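You operate a simulated robot arm through the tools that you are given. There is no shell and no other tool. Be economical: measure what you need, move in short steps, check, and stop when the job is done.

You are at the controls of a simulated robot arm. One attempt, no reset.

TASK
Dry the green grip on the drying stand with the fan at 3.
Fine: Tip the fan head level before you turn the fan on. Once the grip is dry, turn the fan to 0 and set the grip down on the workbench.

The check looks at the end state, three seconds after you hand in, the way a careful person would. Anything else that was tipped, shoved, dropped, spilled or broken makes it a failure.

THE ROBOT
A 7-joint arm with a two-finger parallel gripper, fixed in place. Base frame: the origin is at the foot of the arm, x ahead of it, y to its left, z up; the work surface is at about z = 860. Readings come in mm, degrees, newtons and seconds.
With the tool pointing down near the work surface it reaches from about 300 to 700 mm from the base axis. Its first joint turns from -66.0 to 66.0 degrees. Payload 1.57 kg.
The tool frame sits at the grasp point between the pads (the TCP): z along the fingers, y along the line on which they close. The tips reach 30 mm beyond it. The gripper opens to 110 mm. The fingers are 24 mm wide and 12 mm thick; the gripper's body (48 by 112 mm) begins 78 mm behind the TCP.
Orientation is told as [roll, pitch, yaw] about the base's x, y, z axes, in that order, counted from this pose: with the fingers straight down and closing along the base's y, the tool's x points along the base's -x, its y along +y and its z along -z.

THE INTERFACE
- The arm moves only by the tool step_arm. Its argument "deltas" is one flat list of numbers, 6 for each row, row after row: the shift along the base's x, y, z in units of 40 mm (1.0 is 40 mm), then the turn, a rotation vector about the base's x, y, z in units of 6 degrees (1.0 is 6 degrees). In form: [tx, ty, tz, wx, wy, wz, tx, ty, tz, wx, wy, wz, ...]. A call has 1 to 10 rows; each row shifts and turns the commanded pose from where the row before left it. "jaw" is the gripper command, from -1 (shut) to 1 (fully open), values between in proportion, set as the call begins (left out, the last holds). A call with a number of a shift or a turn outside -1 to 1 is refused whole. Each row takes 0.2 s and may step no farther than 50 mm and 8.6 degrees from the row before; otherwise, or with a gripper value out of range, the whole call is refused. A pose out of reach is approached as far as the arm can. The call stops where the force on the tool passes 70 N (or 10 N more than at its start, if that is more) or the arm is blocked; 0.2 s more then pass. Each finger travels about 108 mm/s and halts on what it meets, pressing with about 30 N; the grip force reading is that of the motor and also rises with nothing between the fingers. The clock runs only during rows and for 0.2 s after the last one: add rows that do not move to give the fingers time. The reply holds the time, the measured pose of the TCP, the force on the tool along the base axes, the opening and the grip force, in the units named above and with some noise, with the torque about the TCP (base axes, N m) and any sound that the robot's microphone picked up, and new pictures: "show" is both (left out), scene, wrist or none.
- Cameras (640 x 400 px; columns grow to the right, rows downward): "scene" is fixed at [159.5, -385.4, 1408.6]; the picture's right is [0.82, -0.58, 0.00], its down [-0.31, -0.44, -0.84] and it looks along [0.49, 0.69, -0.54] (base axes); focal length 225 px, centre (320, 200). "wrist" rides on the gripper at [70, 16, -141] in the tool frame; the picture's right is [-0.23, 0.97, 0.00], its down [-0.85, -0.20, -0.48] and it looks along [-0.47, -0.11, 0.88] (tool axes); focal length 222 px, centre (320, 200). There is no depth. A picture from a camera that has moved, and an enlarged one, comes with that camera's place and axes in the base frame and with its lens.
- zoom(camera, box): a new picture of the part [left, top, right, bottom] of that camera's present view, enlarged. The clock stands still meanwhile.
- hand_in(): hands the job in; it is judged then, once.

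Work in short steps. Places have to be worked out from the pictures, the camera data and where the tool is seen: move nearer, look again, correct. Check each grasp and each placing, and mend what went wrong. You have 120 turns and 200 pictures in all, those below and enlarged ones among them. Open the gripper and draw the arm clear of the work before you hand the job in, unless the task says otherwise; then end with one line.

The tools are called after "Request:" by a JSON object that holds its "name" and its "arguments". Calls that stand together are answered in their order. step_arm: Moves the arm, as the interface text tells. Its arguments: {"type":"object","properties":{"deltas":{"type":"array","items":{"type":"number"}},"jaw":{"type":"number"},"show":{"type":"string","enum":["both","scene","wrist","none"]}},"required":["deltas"]} The other tools are called the same way: zoom (camera, box) takes an enlarged picture of a part of a camera's view; hand_in () hands the job in.

At the start:

```text
t: 0.0
eef_pos: [365.0, -4.9, 1266.2]
tool_rot: [0.0, -0.1, -0.1]
wrist_force: [0.3, 0.3, 0.3]
wrist_torque: [-0.01, -0.04, 0.0]
finger_gap: 109.9
finger_force: 0.1
```

scene: 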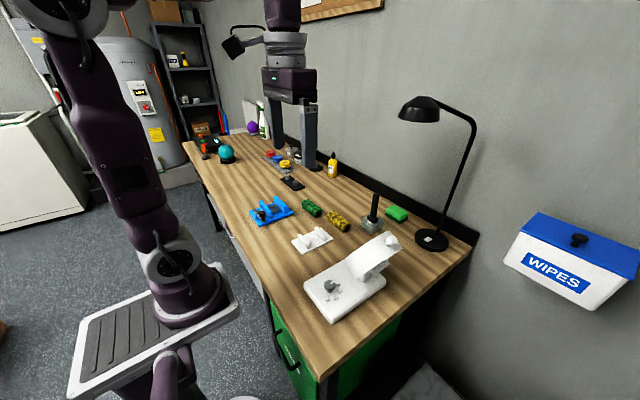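
wrist: 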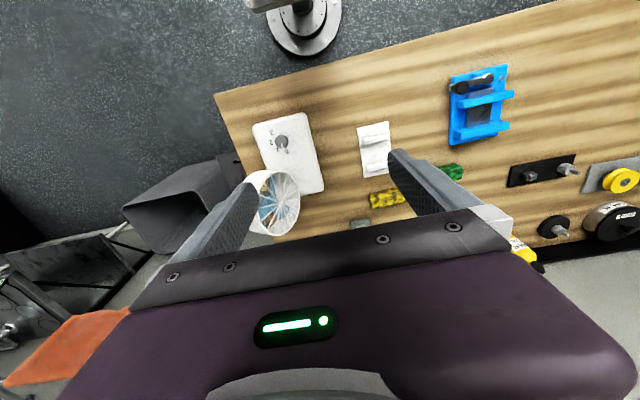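

I see a white fan unit with a dial, a white cradle (drying stand?), green and yellow grips, and a blue fixture. I'll zoom in for details.

Request:
{"name": "zoom", "arguments": {"camera": "scene", "box": [290, 180, 450, 330]}}

Request:
{"name": "zoom", "arguments": {"camera": "wrist", "box": [230, 80, 480, 240]}}

Request:
{"name": "zoom", "arguments": {"camera": "scene", "box": [230, 130, 420, 250]}}

```text
2.67 times, centred on (370, 255) of scene
camera zoom: at [159.5, -385.4, 1408.6], right [0.82, -0.58, 0.0], down [-0.31, -0.44, -0.84], along [0.49, 0.69, -0.54], focal length 601 px, centre (187, 53)
```

zoom: 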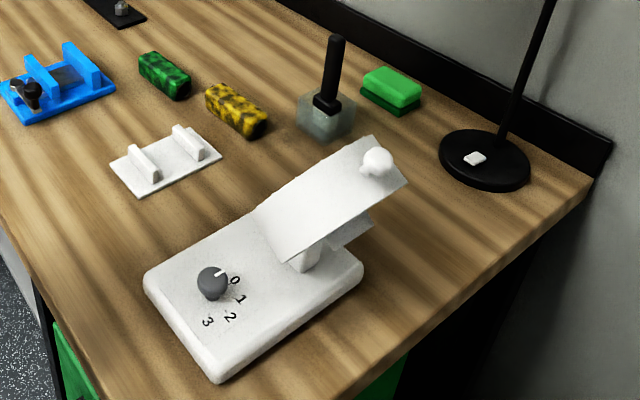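

```text
2.50 times, centred on (355, 160) of wrist
camera zoom: at [294.7, 11.1, 1407.0], right [0.23, 0.97, 0.0], down [0.85, -0.2, 0.48], along [0.47, -0.11, -0.88], focal length 555 px, centre (232, 300)
```

zoom: 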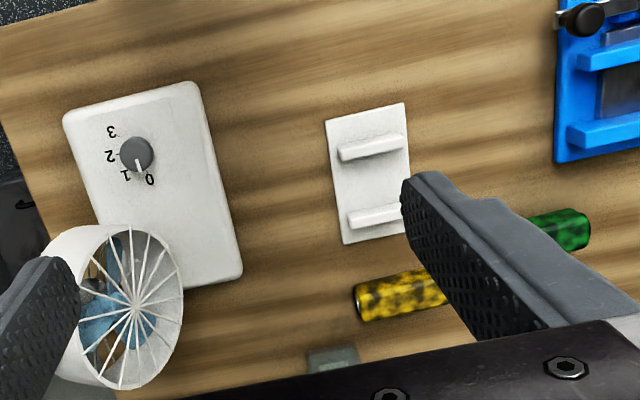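

```text
3.33 times, centred on (325, 190) of scene
camera zoom: at [159.5, -385.4, 1408.6], right [0.82, -0.58, 0.0], down [-0.31, -0.44, -0.84], along [0.49, 0.69, -0.54], focal length 751 px, centre (303, 233)
```

zoom: 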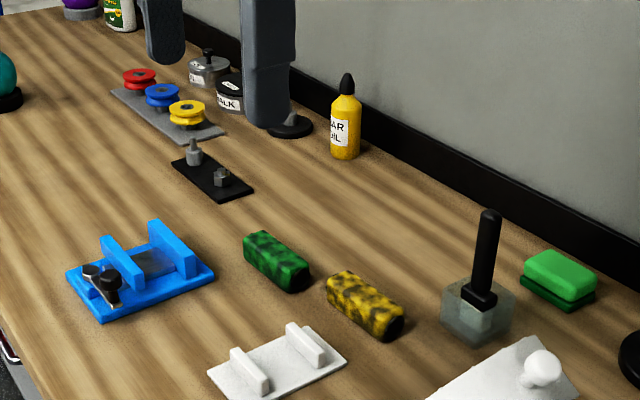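

The fan head is tilted up, dial at 0. I'll move the wrist camera nearer over the fan to view it.

Request:
{"name": "step_arm", "arguments": {"deltas": [-0.8, -0.5, -1, 0, 0, 0, -0.8, -0.5, -1, 0, 0, 0, 0, -0.5, 0, 0, 0, 0]}}

```text
refused: row 1 steps farther than a row can; nothing moved
```

The step was too long; I'll use smaller rows.

Request:
{"name": "step_arm", "arguments": {"deltas": [-0.5, -0.4, -0.8, 0, 0, 0, -0.5, -0.4, -0.8, 0, 0, 0, -0.5, -0.4, -0.5, 0, 0, 0]}}

```text
t: 0.8
eef_pos: [303.5, -54.0, 1181.1]
tool_rot: [0.0, 0.0, -0.1]
wrist_force: [0.7, -0.5, 0.0]
wrist_torque: [0.03, 0.0, 0.01]
finger_gap: 109.9
finger_force: 0.0
camera wrist: at [234.6, -37.6, 1322.6], right [0.23, 0.97, 0.0], down [0.85, -0.2, 0.48], along [0.47, -0.11, -0.88], focal length 222 px, centre (320, 200)
```

scene: 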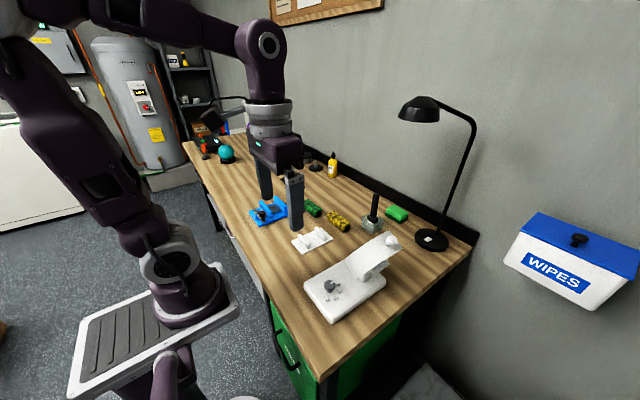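
wrist: 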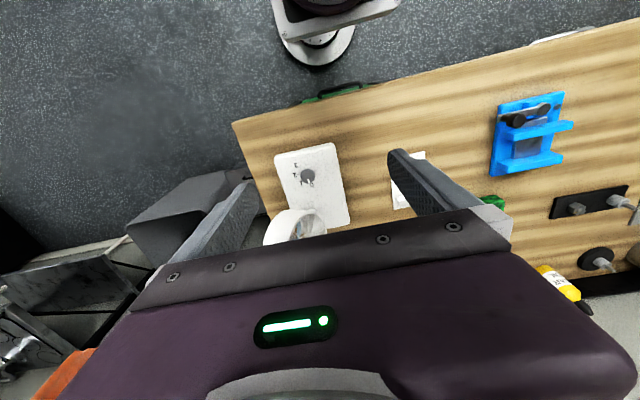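

The gripper body hides the fan; I'll go forward so the camera sits nearer above it.

Request:
{"name": "step_arm", "arguments": {"deltas": [1, -0.2, 0, 0, 0, 0, 1, -0.2, 0, 0, 0, 0, 1, 0, -0.3, 0, 0, 0], "show": "wrist"}}

Request:
{"name": "zoom", "arguments": {"camera": "wrist", "box": [180, 60, 500, 260]}}

```text
t: 1.6
eef_pos: [424.5, -69.8, 1169.7]
tool_rot: [0.1, 0.0, -0.1]
wrist_force: [0.0, 0.6, -0.2]
wrist_torque: [-0.03, 0.02, -0.02]
finger_gap: 109.9
finger_force: 0.1
camera wrist: at [355.0, -53.8, 1311.4], right [0.23, 0.97, 0.0], down [0.85, -0.2, 0.48], along [0.47, -0.11, -0.88], focal length 222 px, centre (320, 200)
```

wrist: 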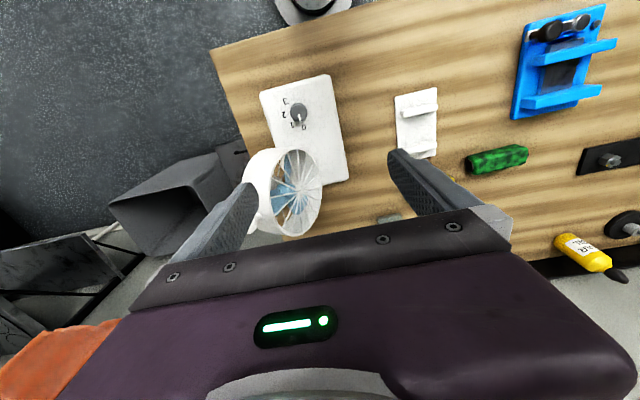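

```text
2.00 times, centred on (340, 160) of wrist
camera zoom: at [355.0, -53.8, 1311.4], right [0.23, 0.97, 0.0], down [0.85, -0.2, 0.48], along [0.47, -0.11, -0.88], focal length 444 px, centre (280, 280)
```

zoom: 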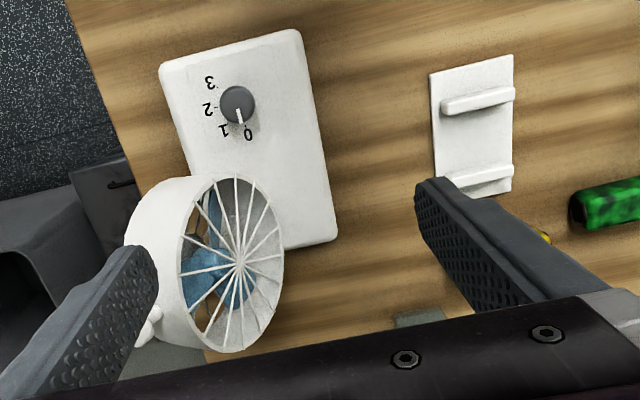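

Fan base spans roughly x 355–542, y −158…−38; drum centre about (490,−145,1005), grille facing +y and up; the ball knob seems near (500,−176,1070). I'll look from above it to fix these.

Request:
{"name": "step_arm", "arguments": {"deltas": [0.4, -0.8, 0, 0, 0, 0, 0.4, -0.8, 0, 0, 0, 0, 0, -0.8, 0, 0, 0, 0], "show": "wrist"}}

Request:
{"name": "zoom", "arguments": {"camera": "wrist", "box": [220, 60, 460, 220]}}

Request:
{"name": "zoom", "arguments": {"camera": "scene", "box": [300, 220, 420, 320]}}

```text
t: 2.4
eef_pos: [456.9, -166.2, 1170.7]
tool_rot: [0.0, 0.0, -0.1]
wrist_force: [0.0, 0.0, 0.7]
wrist_torque: [0.01, -0.02, 0.05]
finger_gap: 110.3
finger_force: 0.0
camera wrist: at [386.9, -149.6, 1311.9], right [0.23, 0.97, 0.0], down [0.85, -0.2, 0.48], along [0.47, -0.11, -0.88], focal length 222 px, centre (320, 200)
```

wrist: 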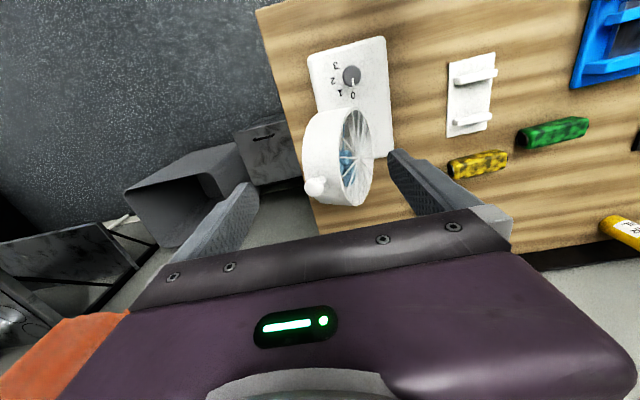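

```text
2.50 times, centred on (340, 140) of wrist
camera zoom: at [386.9, -149.6, 1311.9], right [0.23, 0.97, 0.0], down [0.85, -0.2, 0.48], along [0.47, -0.11, -0.88], focal length 555 px, centre (270, 350)
```

zoom: 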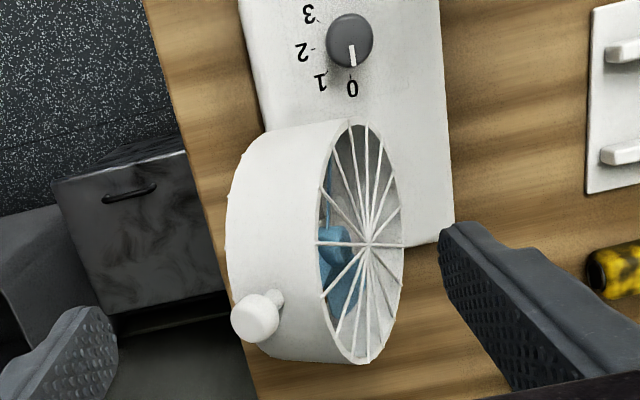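

```text
4.00 times, centred on (360, 270) of scene
camera zoom: at [159.5, -385.4, 1408.6], right [0.82, -0.58, 0.0], down [-0.31, -0.44, -0.84], along [0.49, 0.69, -0.54], focal length 901 px, centre (160, -80)
```

zoom: 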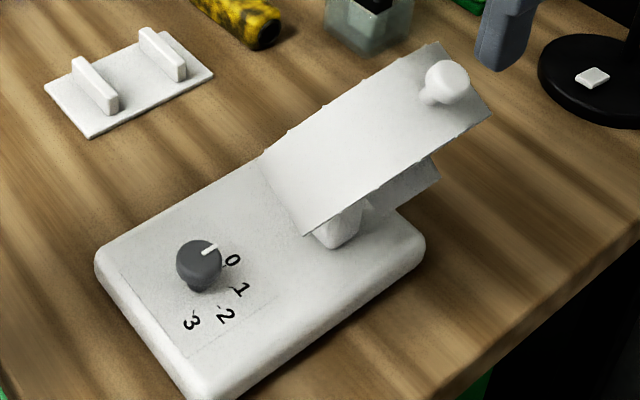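

The ball knob is on a stem off the drum's top, triangulated at (492,−181,1079); the drum tilts up ~26° about an x axis. I'll shut the jaw, go behind the knob (−y side), and push it gently in +y.

Request:
{"name": "step_arm", "arguments": {"deltas": [0.3, -0.8, 0, 0, 0, 0, 0.58, -0.8, 0, 0, 0, 0, 0, 0, -0.6, 0, 0, 0, 0, 0, -0.6, 0, 0, 0, 0, 0, -0.4, 0, 0, 0], "jaw": -1}}

Request:
{"name": "zoom", "arguments": {"camera": "scene", "box": [300, 180, 460, 280]}}

```text
t: 3.6
eef_pos: [491.1, -230.5, 1105.0]
tool_rot: [0.1, 0.0, 0.0]
wrist_force: [0.3, -0.4, -0.2]
wrist_torque: [0.0, -0.01, 0.0]
finger_gap: 0.2
finger_force: 22.0
camera wrist: at [422.0, -213.4, 1247.1], right [0.23, 0.97, 0.0], down [0.85, -0.2, 0.48], along [0.47, -0.11, -0.88], focal length 222 px, centre (320, 200)
```

scene: 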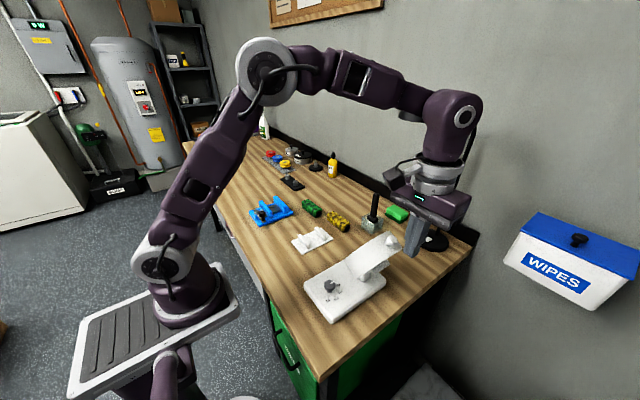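
wrist: 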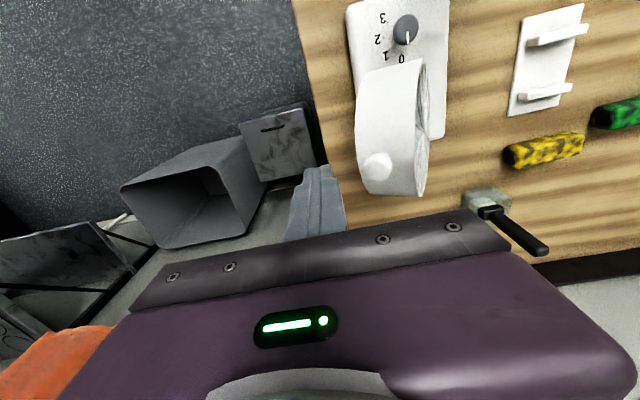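

```text
4.00 times, centred on (380, 230) of scene
camera zoom: at [159.5, -385.4, 1408.6], right [0.82, -0.58, 0.0], down [-0.31, -0.44, -0.84], along [0.49, 0.69, -0.54], focal length 901 px, centre (80, 80)
```

zoom: 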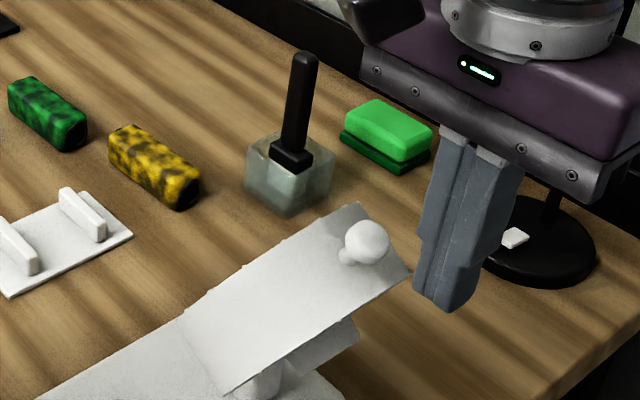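

Ball confirmed at (491,−181,1079), fingers behind it at the right height. Push +y in small steps.

Request:
{"name": "step_arm", "arguments": {"deltas": [0, 0.3, 0, 0, 0, 0, 0, 0.3, 0, 0, 0, 0, 0, 0.25, 0, 0, 0, 0, 0, 0.2, 0, 0, 0, 0]}}

Request:
{"name": "zoom", "arguments": {"camera": "scene", "box": [300, 180, 460, 280]}}

```text
t: 4.6
eef_pos: [490.9, -188.2, 1105.9]
tool_rot: [0.0, 0.0, 0.0]
wrist_force: [-0.5, -2.8, 1.6]
wrist_torque: [-0.02, 0.0, -0.02]
finger_gap: 0.2
finger_force: 21.1
camera wrist: at [421.8, -171.0, 1247.3], right [0.23, 0.97, 0.0], down [0.85, -0.2, 0.48], along [0.47, -0.11, -0.88], focal length 222 px, centre (320, 200)
```

scene: 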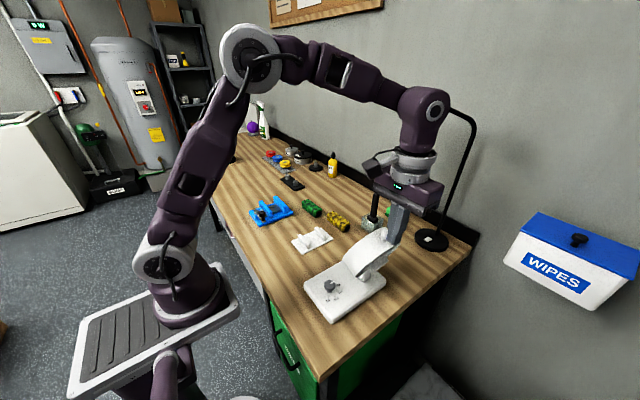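
wrist: 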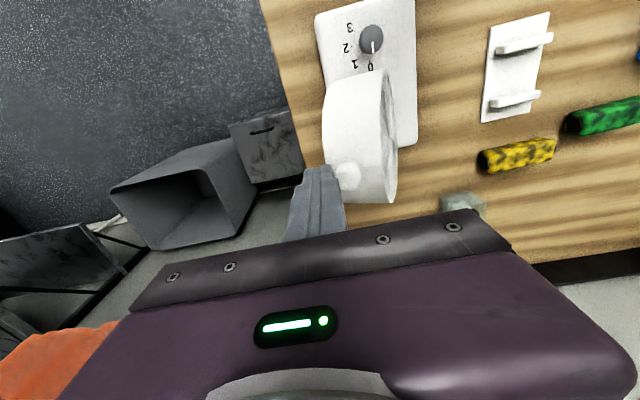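

```text
4.00 times, centred on (380, 230) of scene
camera zoom: at [159.5, -385.5, 1408.6], right [0.82, -0.58, 0.0], down [-0.31, -0.44, -0.84], along [0.49, 0.69, -0.54], focal length 901 px, centre (80, 80)
```

zoom: 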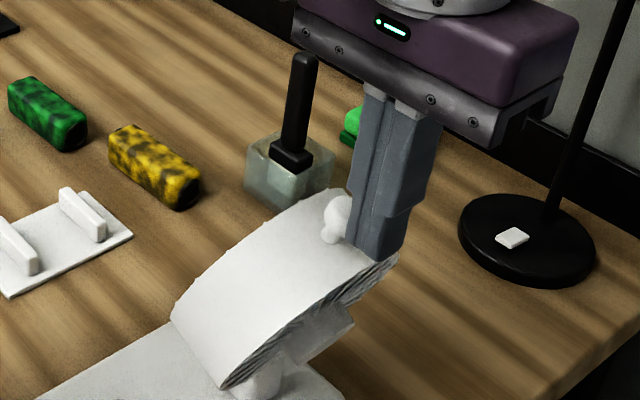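

It turns easily (3 N). Ball now near y −164; push another ~14 mm then measure the level.

Request:
{"name": "step_arm", "arguments": {"deltas": [0, 0.2, 0, 0, 0, 0, 0, 0.15, 0, 0, 0, 0]}}

Request:
{"name": "zoom", "arguments": {"camera": "scene", "box": [320, 210, 420, 280]}}

Request:
{"name": "zoom", "arguments": {"camera": "wrist", "box": [270, 40, 430, 220]}}

```text
t: 5.2
eef_pos: [492.6, -173.0, 1106.4]
tool_rot: [0.0, -0.1, -0.1]
wrist_force: [-0.9, -1.1, 1.6]
wrist_torque: [0.01, 0.02, -0.06]
finger_gap: 0.0
finger_force: 21.2
camera wrist: at [421.9, -157.4, 1247.5], right [0.23, 0.97, 0.0], down [0.85, -0.2, 0.48], along [0.47, -0.11, -0.88], focal length 222 px, centre (320, 200)
```

scene: 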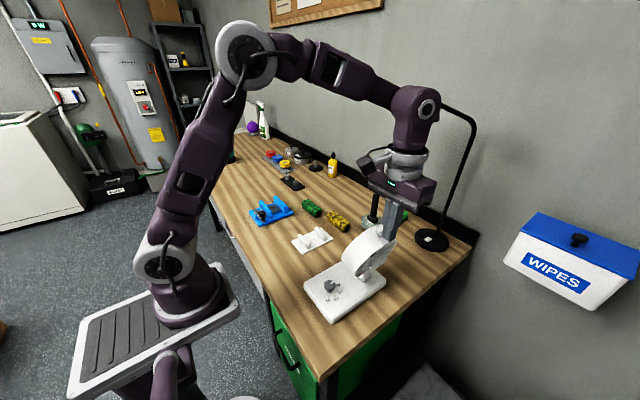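
wrist: 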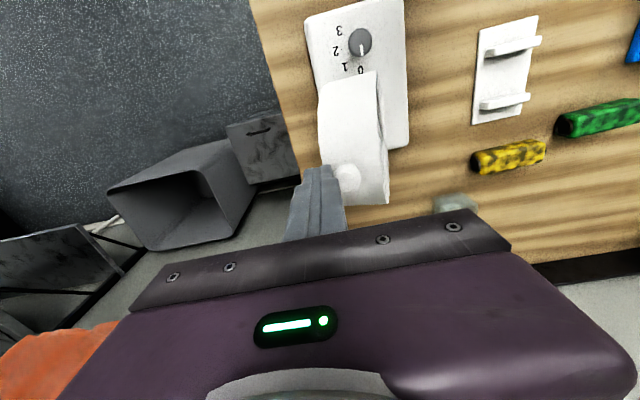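

```text
5.71 times, centred on (370, 245) of scene
camera zoom: at [159.4, -385.5, 1408.6], right [0.82, -0.58, 0.0], down [-0.31, -0.44, -0.84], along [0.49, 0.69, -0.54], focal length 1287 px, centre (34, -57)
```

zoom: 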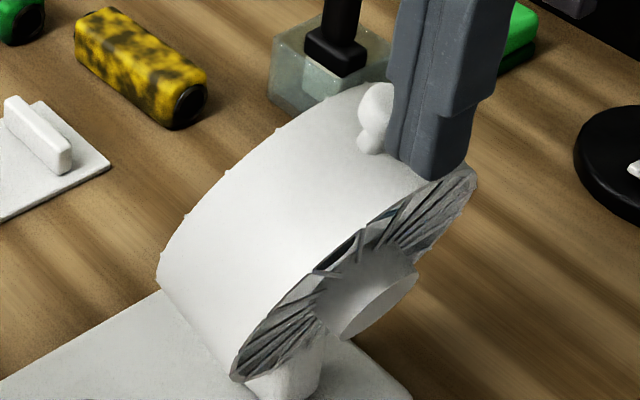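

```text
2.22 times, centred on (350, 130) of wrist
camera zoom: at [421.9, -157.4, 1247.5], right [0.23, 0.97, 0.0], down [0.85, -0.2, 0.48], along [0.47, -0.11, -0.88], focal length 494 px, centre (253, 356)
```

zoom: 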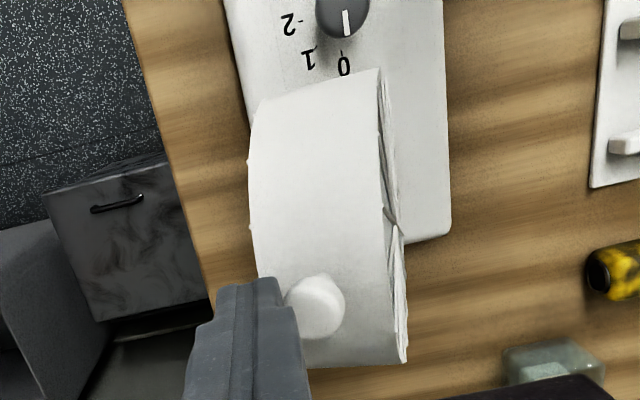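

Need to gauge remaining tilt; zooming harder.

Request:
{"name": "zoom", "arguments": {"camera": "scene", "box": [340, 222, 410, 282]}}

Request:
{"name": "zoom", "arguments": {"camera": "wrist", "box": [310, 60, 410, 210]}}

```text
6.67 times, centred on (375, 252) of scene
camera zoom: at [159.4, -385.5, 1408.6], right [0.82, -0.58, 0.0], down [-0.31, -0.44, -0.84], along [0.49, 0.69, -0.54], focal length 1502 px, centre (-47, -147)
```

zoom: 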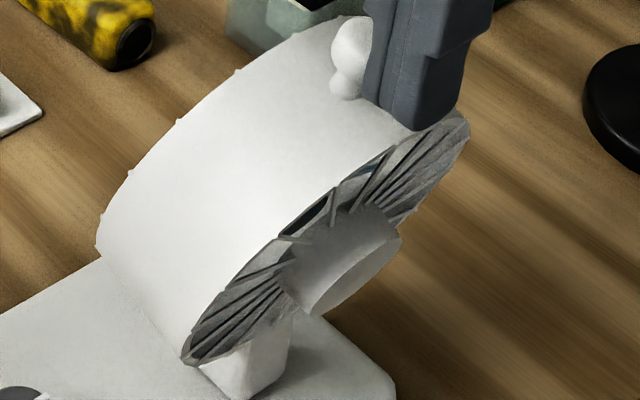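

```text
2.67 times, centred on (360, 135) of wrist
camera zoom: at [421.9, -157.4, 1247.5], right [0.23, 0.97, 0.0], down [0.85, -0.2, 0.48], along [0.47, -0.11, -0.88], focal length 592 px, centre (213, 373)
```

zoom: 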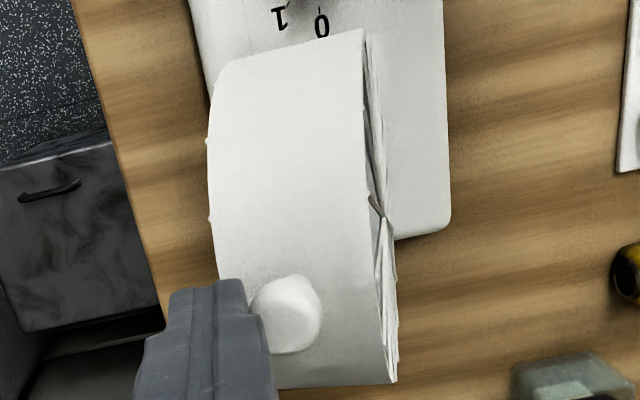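

Ellipse ratios suggest ~13–17° of tilt left. Push 12 mm more and remeasure.

Request:
{"name": "step_arm", "arguments": {"deltas": [0, 0.15, 0, 0, 0, 0, 0, 0.15, 0, 0, 0, 0], "show": "none"}}

Request:
{"name": "zoom", "arguments": {"camera": "scene", "box": [340, 222, 410, 282]}}

Request:
{"name": "zoom", "arguments": {"camera": "wrist", "box": [310, 60, 410, 210]}}

```text
t: 5.8
eef_pos: [491.8, -162.0, 1105.3]
tool_rot: [0.0, 0.0, -0.1]
wrist_force: [-0.4, -1.3, 0.4]
wrist_torque: [0.01, 0.01, -0.02]
finger_gap: 0.0
finger_force: 21.6
```

```text
6.67 times, centred on (375, 252) of scene
camera zoom: at [159.4, -385.5, 1408.6], right [0.82, -0.58, 0.0], down [-0.31, -0.44, -0.84], along [0.49, 0.69, -0.54], focal length 1502 px, centre (-47, -147)
```

zoom: 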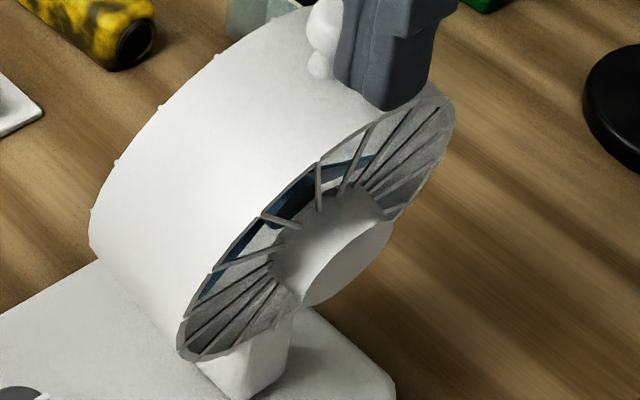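

```text
2.67 times, centred on (360, 135) of wrist
camera zoom: at [421.7, -145.3, 1247.1], right [0.23, 0.97, 0.0], down [0.85, -0.2, 0.48], along [0.47, -0.11, -0.88], focal length 592 px, centre (213, 373)
```

zoom: 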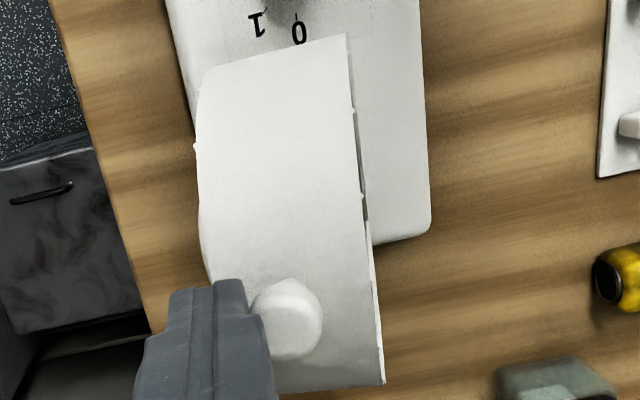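

Remaining tilt ≈9°; push ~10 mm more and check.

Request:
{"name": "step_arm", "arguments": {"deltas": [0, 0.12, 0, 0, 0, 0, 0, 0.12, 0, 0, 0, 0], "show": "none"}}

Request:
{"name": "zoom", "arguments": {"camera": "scene", "box": [340, 222, 410, 282]}}

Request:
{"name": "zoom", "arguments": {"camera": "wrist", "box": [310, 60, 410, 210]}}

```text
t: 6.4
eef_pos: [489.9, -152.0, 1105.7]
tool_rot: [0.1, 0.0, -0.2]
wrist_force: [-0.4, -1.9, 0.3]
wrist_torque: [-0.03, 0.0, 0.03]
finger_gap: 0.0
finger_force: 21.0
```

```text
6.67 times, centred on (375, 252) of scene
camera zoom: at [159.5, -385.5, 1408.6], right [0.82, -0.58, 0.0], down [-0.31, -0.44, -0.84], along [0.49, 0.69, -0.54], focal length 1502 px, centre (-47, -147)
```

zoom: 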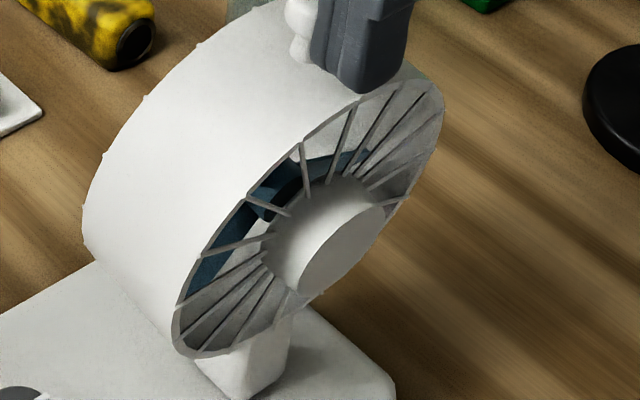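

```text
2.67 times, centred on (360, 135) of wrist
camera zoom: at [421.4, -135.2, 1247.2], right [0.23, 0.97, 0.0], down [0.85, -0.2, 0.48], along [0.47, -0.11, -0.88], focal length 592 px, centre (213, 373)
```

zoom: 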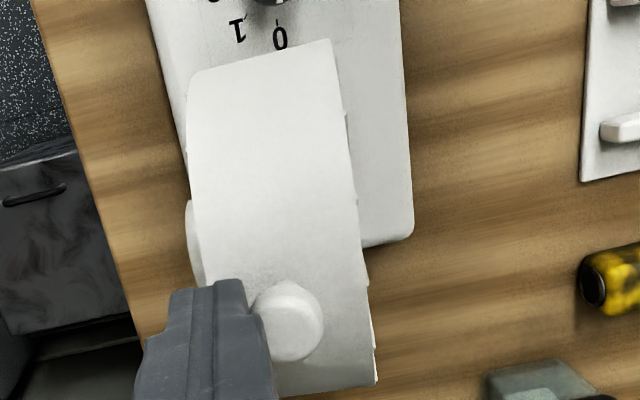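

Estimates give 6–9° remaining; push 9 mm more, then back off to inspect unobstructed.

Request:
{"name": "step_arm", "arguments": {"deltas": [0, 0.12, 0, 0, 0, 0, 0, 0.1, 0, 0, 0, 0], "show": "none"}}

Request:
{"name": "step_arm", "arguments": {"deltas": [0, -0.5, 0, 0, 0, 0, 0, -0.5, 0.5, 0, 0, 0, 0, -0.5, 0.5, 0, 0, 0], "show": "none"}}

Request:
{"name": "zoom", "arguments": {"camera": "scene", "box": [340, 222, 410, 282]}}

Request:
{"name": "zoom", "arguments": {"camera": "wrist", "box": [310, 30, 470, 210]}}

```text
t: 7.0
eef_pos: [491.2, -143.2, 1106.2]
tool_rot: [0.0, -0.1, -0.1]
wrist_force: [0.3, -0.4, 0.5]
wrist_torque: [0.0, 0.0, -0.02]
finger_gap: 0.3
finger_force: 21.2
```

```text
t: 7.8
eef_pos: [490.4, -204.4, 1144.0]
tool_rot: [0.0, 0.0, 0.0]
wrist_force: [0.2, 0.0, 0.2]
wrist_torque: [0.02, -0.02, -0.01]
finger_gap: 0.1
finger_force: 21.7
```

```text
6.67 times, centred on (375, 252) of scene
camera zoom: at [159.5, -385.4, 1408.6], right [0.82, -0.58, 0.0], down [-0.31, -0.44, -0.84], along [0.49, 0.69, -0.54], focal length 1502 px, centre (-47, -147)
```

zoom: 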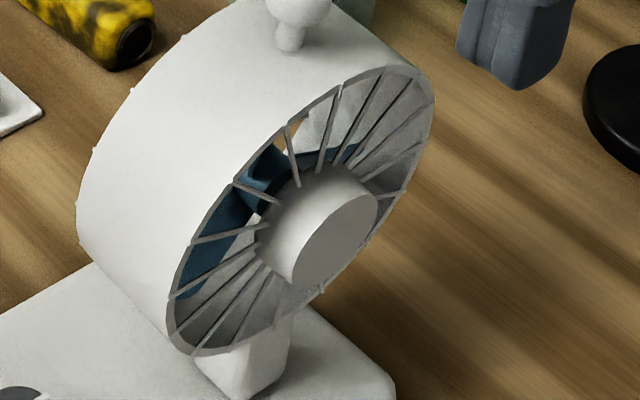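

```text
2.22 times, centred on (390, 120) of wrist
camera zoom: at [421.1, -186.9, 1286.3], right [0.23, 0.97, 0.0], down [0.85, -0.2, 0.48], along [0.47, -0.11, -0.88], focal length 494 px, centre (164, 378)
```

zoom: 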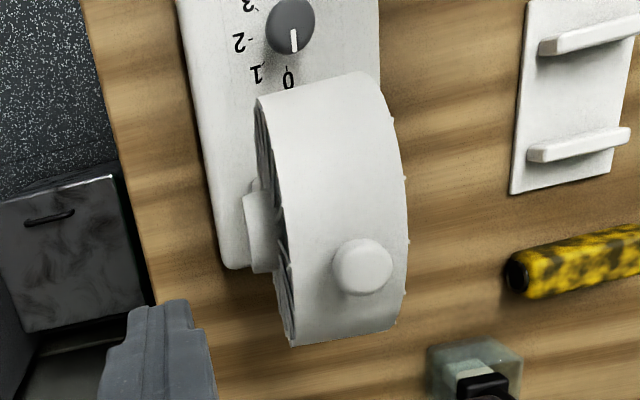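

Fitting the rear rim ellipse gives ≈5° of remaining upward tilt at ~0.4°/mm, so I push the knob about 12 mm beyond the previous stop (TCP y ≈ −131).

Request:
{"name": "step_arm", "arguments": {"deltas": [0, 0.3, -0.8, 0, 0, 0, 0, 0.7, 0, 0, 0, 0, 0, 0.4, 0, 0, 0, 0, 0, 0.25, 0, 0, 0, 0, 0, 0.15, 0, 0, 0, 0], "show": "none"}}

Request:
{"name": "step_arm", "arguments": {"deltas": [0, -0.5, 0, 0, 0, 0, 0, -0.5, 0.5, 0, 0, 0, 0, -0.5, 0.5, 0, 0, 0], "show": "none"}}

Request:
{"name": "zoom", "arguments": {"camera": "scene", "box": [340, 222, 410, 282]}}

```text
t: 9.0
eef_pos: [491.6, -130.9, 1113.7]
tool_rot: [0.1, 0.1, -0.1]
wrist_force: [-1.1, -1.4, -1.3]
wrist_torque: [-0.05, 0.03, 0.01]
finger_gap: 0.2
finger_force: 21.4
```

```text
t: 9.8
eef_pos: [491.6, -190.9, 1153.3]
tool_rot: [0.0, 0.0, -0.1]
wrist_force: [0.0, 0.3, -0.8]
wrist_torque: [0.01, 0.01, 0.0]
finger_gap: 0.0
finger_force: 21.2
```

```text
6.67 times, centred on (375, 252) of scene
camera zoom: at [159.5, -385.4, 1408.6], right [0.82, -0.58, 0.0], down [-0.31, -0.44, -0.84], along [0.49, 0.69, -0.54], focal length 1502 px, centre (-47, -147)
```

zoom: 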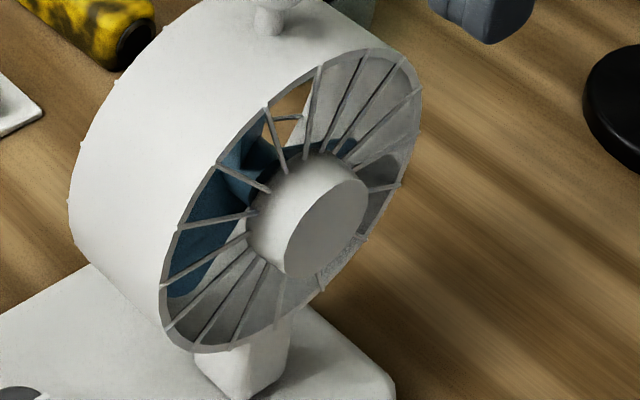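

Rim fit now matches level within about 1°. Next the green grip, near (575,260); I'll move above it and look, with the jaw open.

Request:
{"name": "step_arm", "arguments": {"deltas": [0, 0, 0.8, 0, 0, 0, 0, 1, 0.3, 0, 0, 0, 0, 1, 0, 0, 0, 0, 0, 1, 0, 0, 0, 0, 0, 1, 0, 0, 0, 0, 0, 1, 0, 0, 0, 0, 0, 1, 0, 0, 0, 0, 0.3, 1, 0, 0, 0, 0, 0, 1, 0, 0, 0, 0, 0, 1, 0, 0, 0, 0], "jaw": 1}}

Request:
{"name": "zoom", "arguments": {"camera": "wrist", "box": [200, 40, 480, 220]}}

```text
t: 12.0
eef_pos: [502.7, 170.3, 1199.0]
tool_rot: [0.0, -0.1, 0.0]
wrist_force: [-0.1, 0.1, -0.5]
wrist_torque: [-0.02, -0.02, 0.01]
finger_gap: 110.0
finger_force: 0.0
camera wrist: at [433.3, 186.5, 1339.7], right [0.23, 0.97, 0.0], down [0.85, -0.2, 0.48], along [0.47, -0.11, -0.88], focal length 222 px, centre (320, 200)
```

scene: 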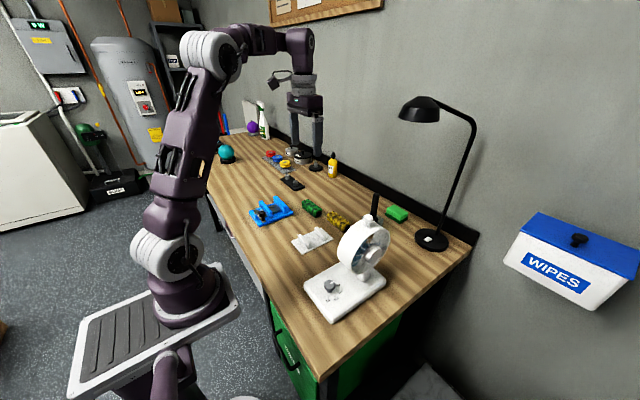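
wrist: 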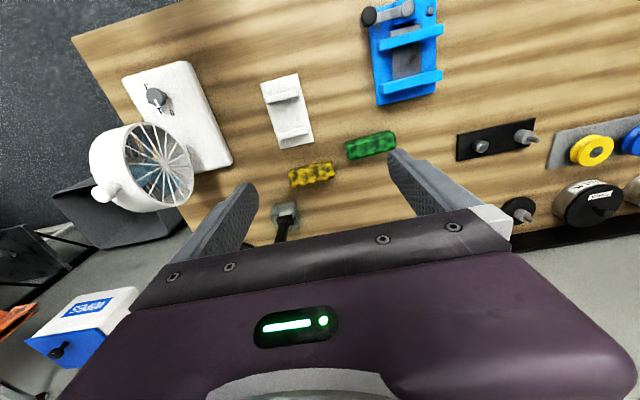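

```text
2.22 times, centred on (340, 130) of wrist
camera zoom: at [433.3, 186.5, 1339.7], right [0.23, 0.97, 0.0], down [0.85, -0.2, 0.48], along [0.47, -0.11, -0.88], focal length 494 px, centre (276, 356)
```

zoom: 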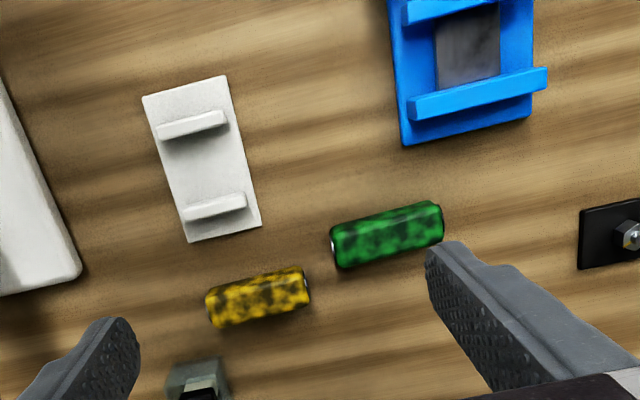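

Level fan visible in the scene. Green grip centre ≈(578,260), ~100 long almost along y (axis ~93°), ~35 wide; stand centre ≈(482,109) with ribs across y at x≈447 and 515. I'll yaw the tool −87° while moving above the grip.

Request:
{"name": "step_arm", "arguments": {"deltas": [0.19, 0.225, -0.3, 0, 0, -1, 0.19, 0.225, -0.3, 0, 0, -1, 0.19, 0.225, -0.3, 0, 0, -1, 0.19, 0.225, -0.3, 0, 0, -1, 0.19, 0.225, -0.3, 0, 0, -1, 0.19, 0.225, -0.3, 0, 0, -1, 0.19, 0.225, -0.3, 0, 0, -1, 0.19, 0.225, -0.3, 0, 0, -1, 0.19, 0.225, -0.3, 0, 0, -1, 0.19, 0.225, -0.3, 0, 0, -1], "jaw": 0.3, "show": "none"}}

Request:
{"name": "step_arm", "arguments": {"deltas": [0, 0, -0.2, 0, 0, -1, 0, 0, -0.2, 0, 0, -1, 0, 0, -0.2, 0, 0, -1, 0, 0, -0.2, 0, 0, -1, 0, 0, -0.2, 0, 0, -0.5]}}

Request:
{"name": "zoom", "arguments": {"camera": "wrist", "box": [200, 40, 480, 220]}}

```text
t: 14.2
eef_pos: [581.0, 258.8, 1078.1]
tool_rot: [0.0, 0.0, -60.3]
wrist_force: [0.1, -0.2, -0.3]
wrist_torque: [0.0, -0.04, 0.02]
finger_gap: 71.5
finger_force: 0.0
```

```text
t: 15.4
eef_pos: [579.8, 258.2, 1037.9]
tool_rot: [0.0, 0.0, -87.1]
wrist_force: [-1.1, -0.1, 0.1]
wrist_torque: [-0.04, -0.03, 0.03]
finger_gap: 71.5
finger_force: 0.0
camera wrist: at [592.3, 329.9, 1179.0], right [0.98, -0.18, 0.0], down [-0.16, -0.86, 0.48], along [-0.09, -0.47, -0.88], focal length 222 px, centre (320, 200)
```

scene: 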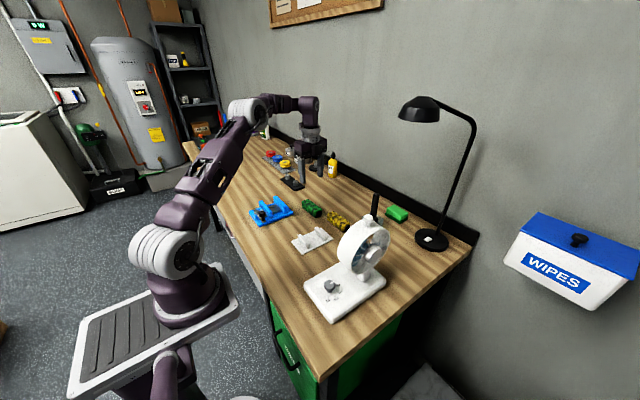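
wrist: 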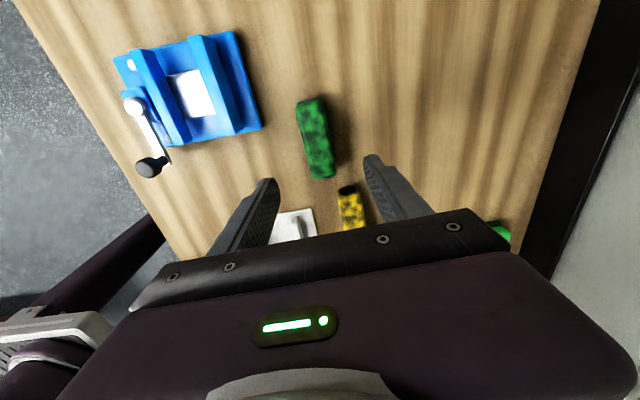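

```text
2.22 times, centred on (340, 130) of wrist
camera zoom: at [592.3, 329.9, 1179.0], right [0.98, -0.18, 0.0], down [-0.16, -0.86, 0.48], along [-0.09, -0.47, -0.88], focal length 494 px, centre (276, 356)
```

zoom: 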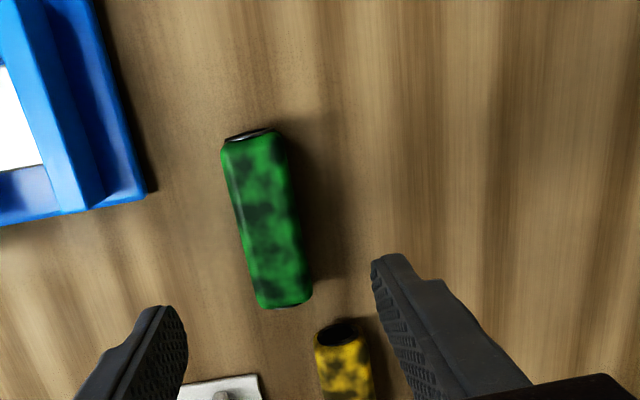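

Grip centre refined to (575,260), axis ~91°. Correct by −4 mm in x and descend in two stages, TCP to ~898 (tips ≈868).

Request:
{"name": "step_arm", "arguments": {"deltas": [-0.11, 0.04, -0.8, 0, 0, -0.3, 0, 0, -0.8, 0, 0, 0, 0, 0, -0.7, 0, 0, 0]}}

Request:
{"name": "zoom", "arguments": {"camera": "scene", "box": [270, 140, 370, 240]}}

```text
t: 16.2
eef_pos: [575.6, 261.2, 945.7]
tool_rot: [0.2, 0.0, -88.9]
wrist_force: [-0.4, 0.4, -0.1]
wrist_torque: [0.0, 0.03, 0.01]
finger_gap: 71.5
finger_force: 0.0
camera wrist: at [589.9, 330.9, 1087.0], right [0.98, -0.21, 0.0], down [-0.18, -0.86, 0.48], along [-0.1, -0.47, -0.88], focal length 222 px, centre (320, 200)
```

scene: 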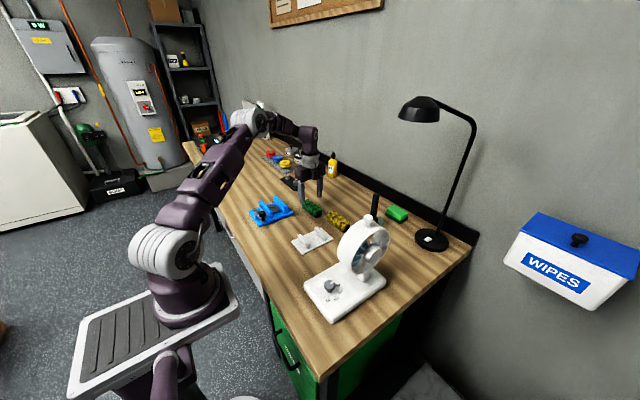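
wrist: 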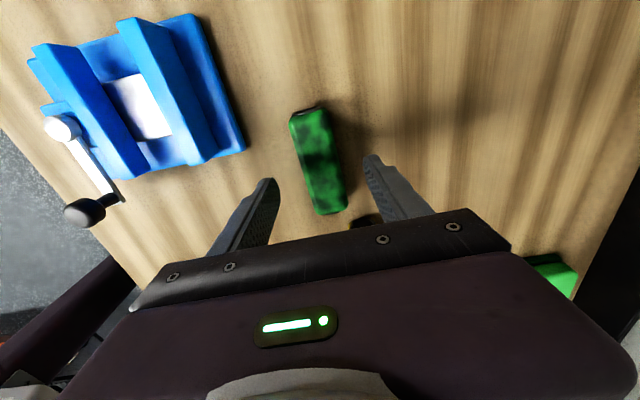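

```text
4.00 times, centred on (320, 190) of scene
camera zoom: at [159.5, -385.4, 1408.6], right [0.82, -0.58, 0.0], down [-0.31, -0.44, -0.84], along [0.49, 0.69, -0.54], focal length 901 px, centre (320, 240)
```

zoom: 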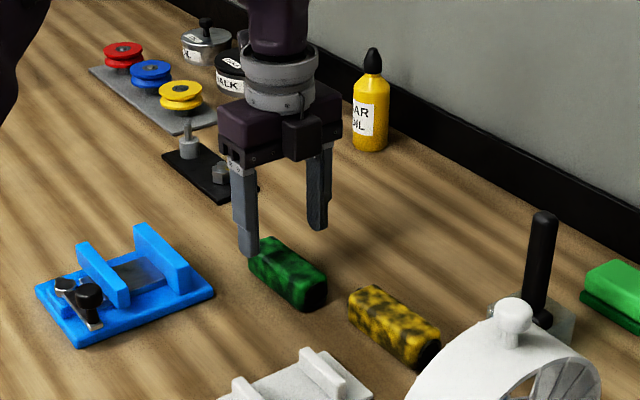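

Aligned. Descend 47 mm and close.

Request:
{"name": "step_arm", "arguments": {"deltas": [0, 0, -0.7, 0, 0, 0, 0, 0, -0.48, 0, 0, 0], "show": "none"}}

Request:
{"name": "step_arm", "arguments": {"deltas": [0, 0, 0, 0, 0, 0, 0, 0, 0, 0, 0, 0, 0, 0, 0, 0, 0, 0], "jaw": -1}}

```text
t: 16.8
eef_pos: [574.8, 260.4, 898.4]
tool_rot: [-0.1, -0.1, -88.8]
wrist_force: [-0.5, 0.2, -0.3]
wrist_torque: [0.02, 0.02, -0.02]
finger_gap: 71.7
finger_force: 0.0
```

```text
t: 17.6
eef_pos: [574.9, 258.9, 899.0]
tool_rot: [-0.1, 0.0, -88.9]
wrist_force: [-0.2, 0.6, -0.5]
wrist_torque: [-0.01, -0.02, -0.03]
finger_gap: 35.0
finger_force: 29.8
camera wrist: at [589.8, 330.0, 1040.1], right [0.98, -0.21, 0.0], down [-0.18, -0.86, 0.48], along [-0.1, -0.47, -0.88], focal length 222 px, centre (320, 200)
```

scene: 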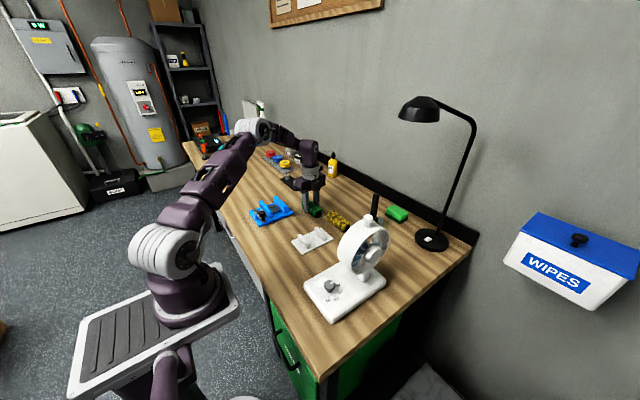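
wrist: 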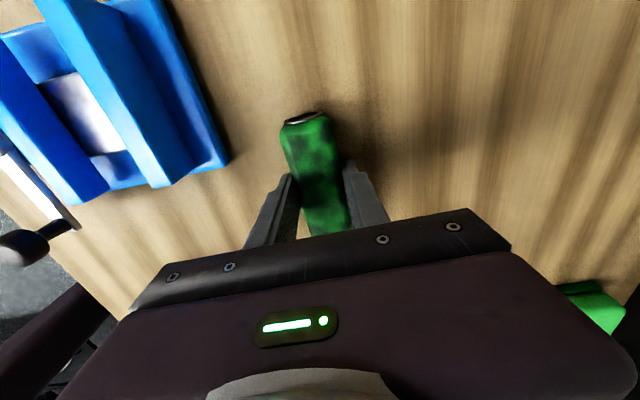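

Gripped (35 mm, 30 N). Lift straight up, then turn back to yaw 0 while carrying over the stand.

Request:
{"name": "step_arm", "arguments": {"deltas": [0, 0, 0.8, 0, 0, 0, 0, 0, 0.9, 0, 0, 0, 0, 0, 0.9, 0, 0, 0, -0.2, -0.2, 0.2, 0, 0, 1, -0.2, -0.3, 0, 0, 0, 1, -0.2, -0.3, 0, 0, 0, 1, -0.2, -0.3, 0, 0, 0, 1, -0.2, -0.3, 0, 0, 0, 1, -0.2, -0.3, 0, 0, 0, 1, -0.2, -0.3, 0, 0, 0, 1], "show": "none"}}

Request:
{"name": "step_arm", "arguments": {"deltas": [-0.2, -0.3, 0, 0, 0, 1, -0.2, -0.3, 0, 0, 0, 1, -0.2, -0.3, 0, 0, 0, 1, -0.2, -0.3, 0, 0, 0, 1, -0.13, -0.3, 0, 0, 0, 1, -0.1, -0.25, 0, 0, 0, 1, 0, 0, 0, 0, 0, 1, 0, 0, 0, 0, 0, 0.8]}}

Request:
{"name": "zoom", "arguments": {"camera": "scene", "box": [270, 180, 390, 270]}}

```text
t: 19.8
eef_pos: [519.8, 180.0, 1010.8]
tool_rot: [-0.1, 0.0, -46.7]
wrist_force: [0.0, -0.4, -1.5]
wrist_torque: [0.0, 0.01, 0.01]
finger_gap: 35.2
finger_force: 29.8
```

```text
t: 21.6
eef_pos: [477.2, 110.2, 1010.0]
tool_rot: [0.0, 0.0, 0.1]
wrist_force: [0.2, 0.2, -0.2]
wrist_torque: [0.0, -0.04, -0.01]
finger_gap: 35.1
finger_force: 29.7
camera wrist: at [408.4, 126.7, 1151.6], right [0.23, 0.97, 0.0], down [0.86, -0.2, 0.48], along [0.47, -0.11, -0.88], focal length 222 px, centre (320, 200)
```

scene: 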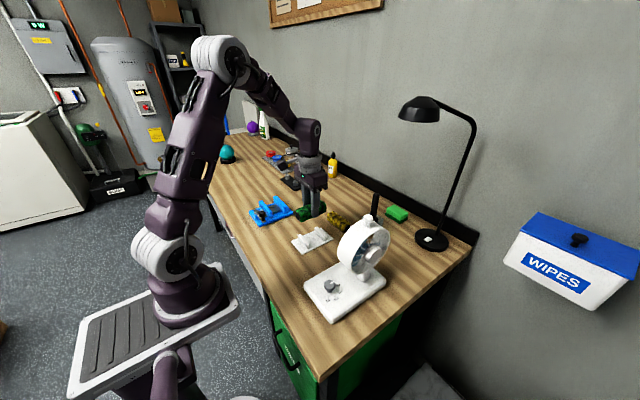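
wrist: 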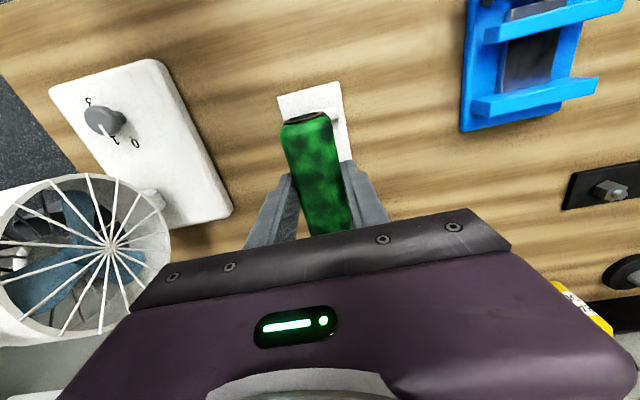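

```text
4.44 times, centred on (330, 225) of scene
camera zoom: at [159.5, -385.4, 1408.6], right [0.82, -0.58, 0.0], down [-0.31, -0.44, -0.84], along [0.49, 0.69, -0.54], focal length 1001 px, centre (276, 89)
```

zoom: 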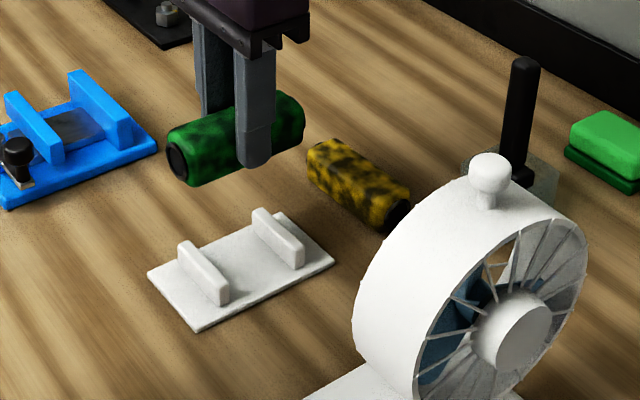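

Grip is aligned along x over the stand. Shift +4 mm x and lower; final part slowly until contact.

Request:
{"name": "step_arm", "arguments": {"deltas": [0.1, 0, -0.8, 0, 0, 0, 0, 0, -0.7, 0, 0, 0, 0, 0, -0.3, 0, 0, 0]}}

Request:
{"name": "zoom", "arguments": {"camera": "scene", "box": [280, 200, 360, 260]}}

```text
t: 22.4
eef_pos: [483.2, 109.0, 938.4]
tool_rot: [-0.2, 0.1, 0.0]
wrist_force: [0.0, -1.1, -0.7]
wrist_torque: [-0.01, 0.03, 0.0]
finger_gap: 35.3
finger_force: 30.2
camera wrist: at [413.2, 126.6, 1079.8], right [0.23, 0.97, 0.0], down [0.85, -0.2, 0.48], along [0.47, -0.11, -0.88], focal length 222 px, centre (320, 200)
```

scene: 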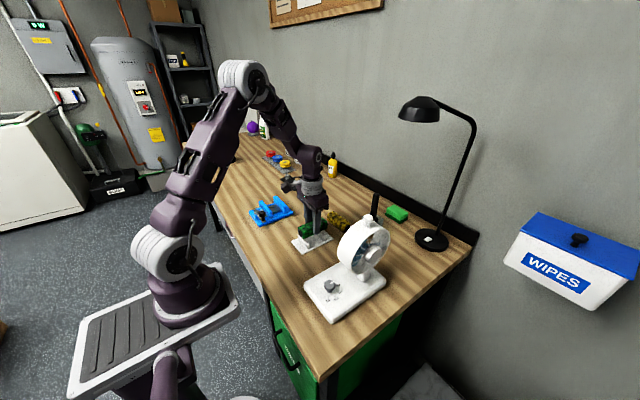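
wrist: 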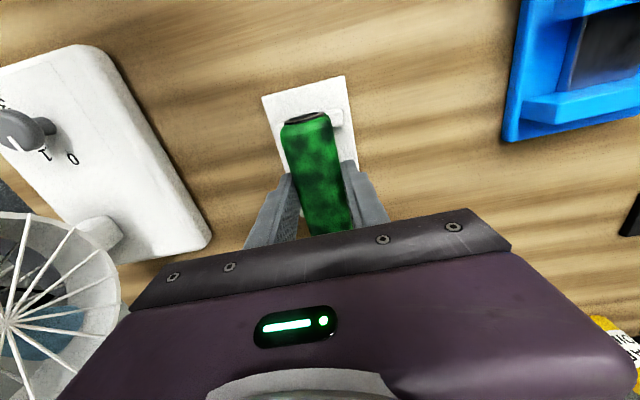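

```text
6.67 times, centred on (320, 230) of scene
camera zoom: at [159.5, -385.4, 1408.6], right [0.82, -0.58, 0.0], down [-0.31, -0.44, -0.84], along [0.49, 0.69, -0.54], focal length 1502 px, centre (320, 0)
```

zoom: 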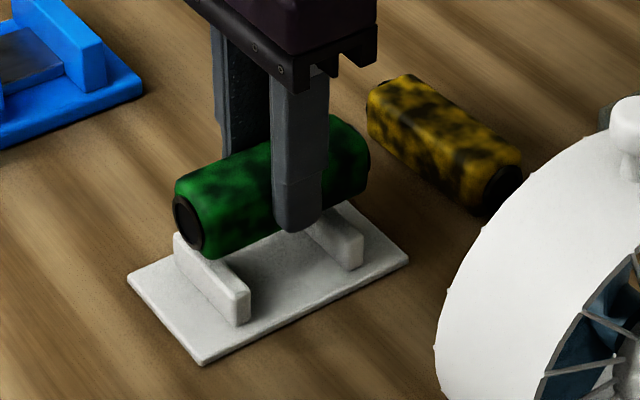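

Grip is just above both ribs. Lower in 2.5 mm steps until contact.

Request:
{"name": "step_arm", "arguments": {"deltas": [0, 0, -0.07, 0, 0, 0, 0, 0, -0.07, 0, 0, 0, 0, 0, -0.07, 0, 0, 0], "show": "none"}}

Request:
{"name": "zoom", "arguments": {"camera": "scene", "box": [280, 200, 360, 260]}}

```text
t: 23.2
eef_pos: [483.3, 110.6, 930.0]
tool_rot: [-0.1, 0.1, 0.0]
wrist_force: [0.0, -0.1, -0.8]
wrist_torque: [0.0, 0.0, 0.03]
finger_gap: 35.3
finger_force: 29.8
```

```text
6.67 times, centred on (320, 230) of scene
camera zoom: at [159.5, -385.4, 1408.6], right [0.82, -0.58, 0.0], down [-0.31, -0.44, -0.84], along [0.49, 0.69, -0.54], focal length 1502 px, centre (320, 0)
```

zoom: 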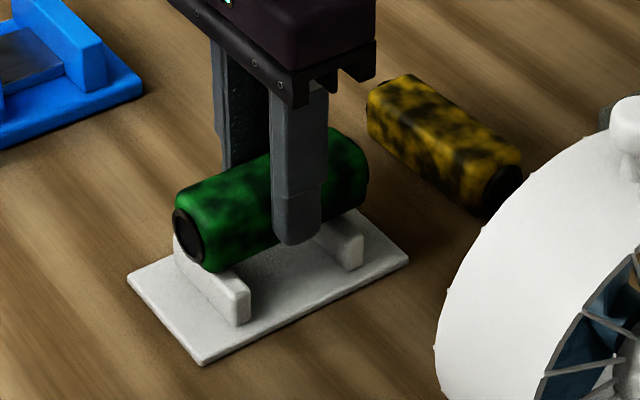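

Still no contact (−0.8 N is just the grip's weight). Continue down gently.

Request:
{"name": "step_arm", "arguments": {"deltas": [0, 0, -0.06, 0, 0, 0, 0, 0, -0.06, 0, 0, 0], "show": "none"}}

Request:
{"name": "zoom", "arguments": {"camera": "scene", "box": [280, 200, 360, 260]}}

```text
t: 23.8
eef_pos: [482.9, 110.7, 926.4]
tool_rot: [0.0, -0.1, 0.0]
wrist_force: [-4.3, -0.5, 27.5]
wrist_torque: [-0.12, 0.71, 0.01]
finger_gap: 35.0
finger_force: 30.0
```

```text
6.67 times, centred on (320, 230) of scene
camera zoom: at [159.0, -385.5, 1408.7], right [0.82, -0.58, 0.0], down [-0.31, -0.44, -0.84], along [0.49, 0.69, -0.54], focal length 1502 px, centre (320, 0)
```

zoom: 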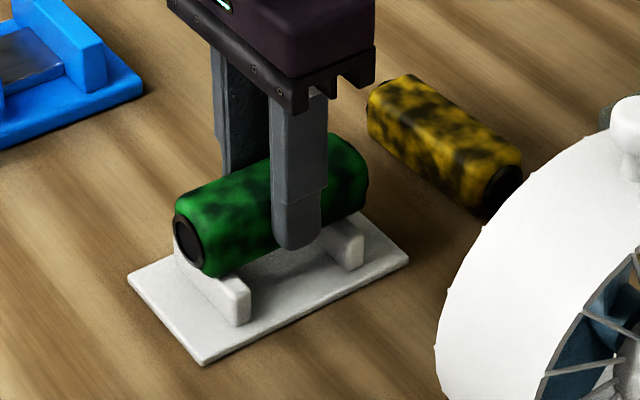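

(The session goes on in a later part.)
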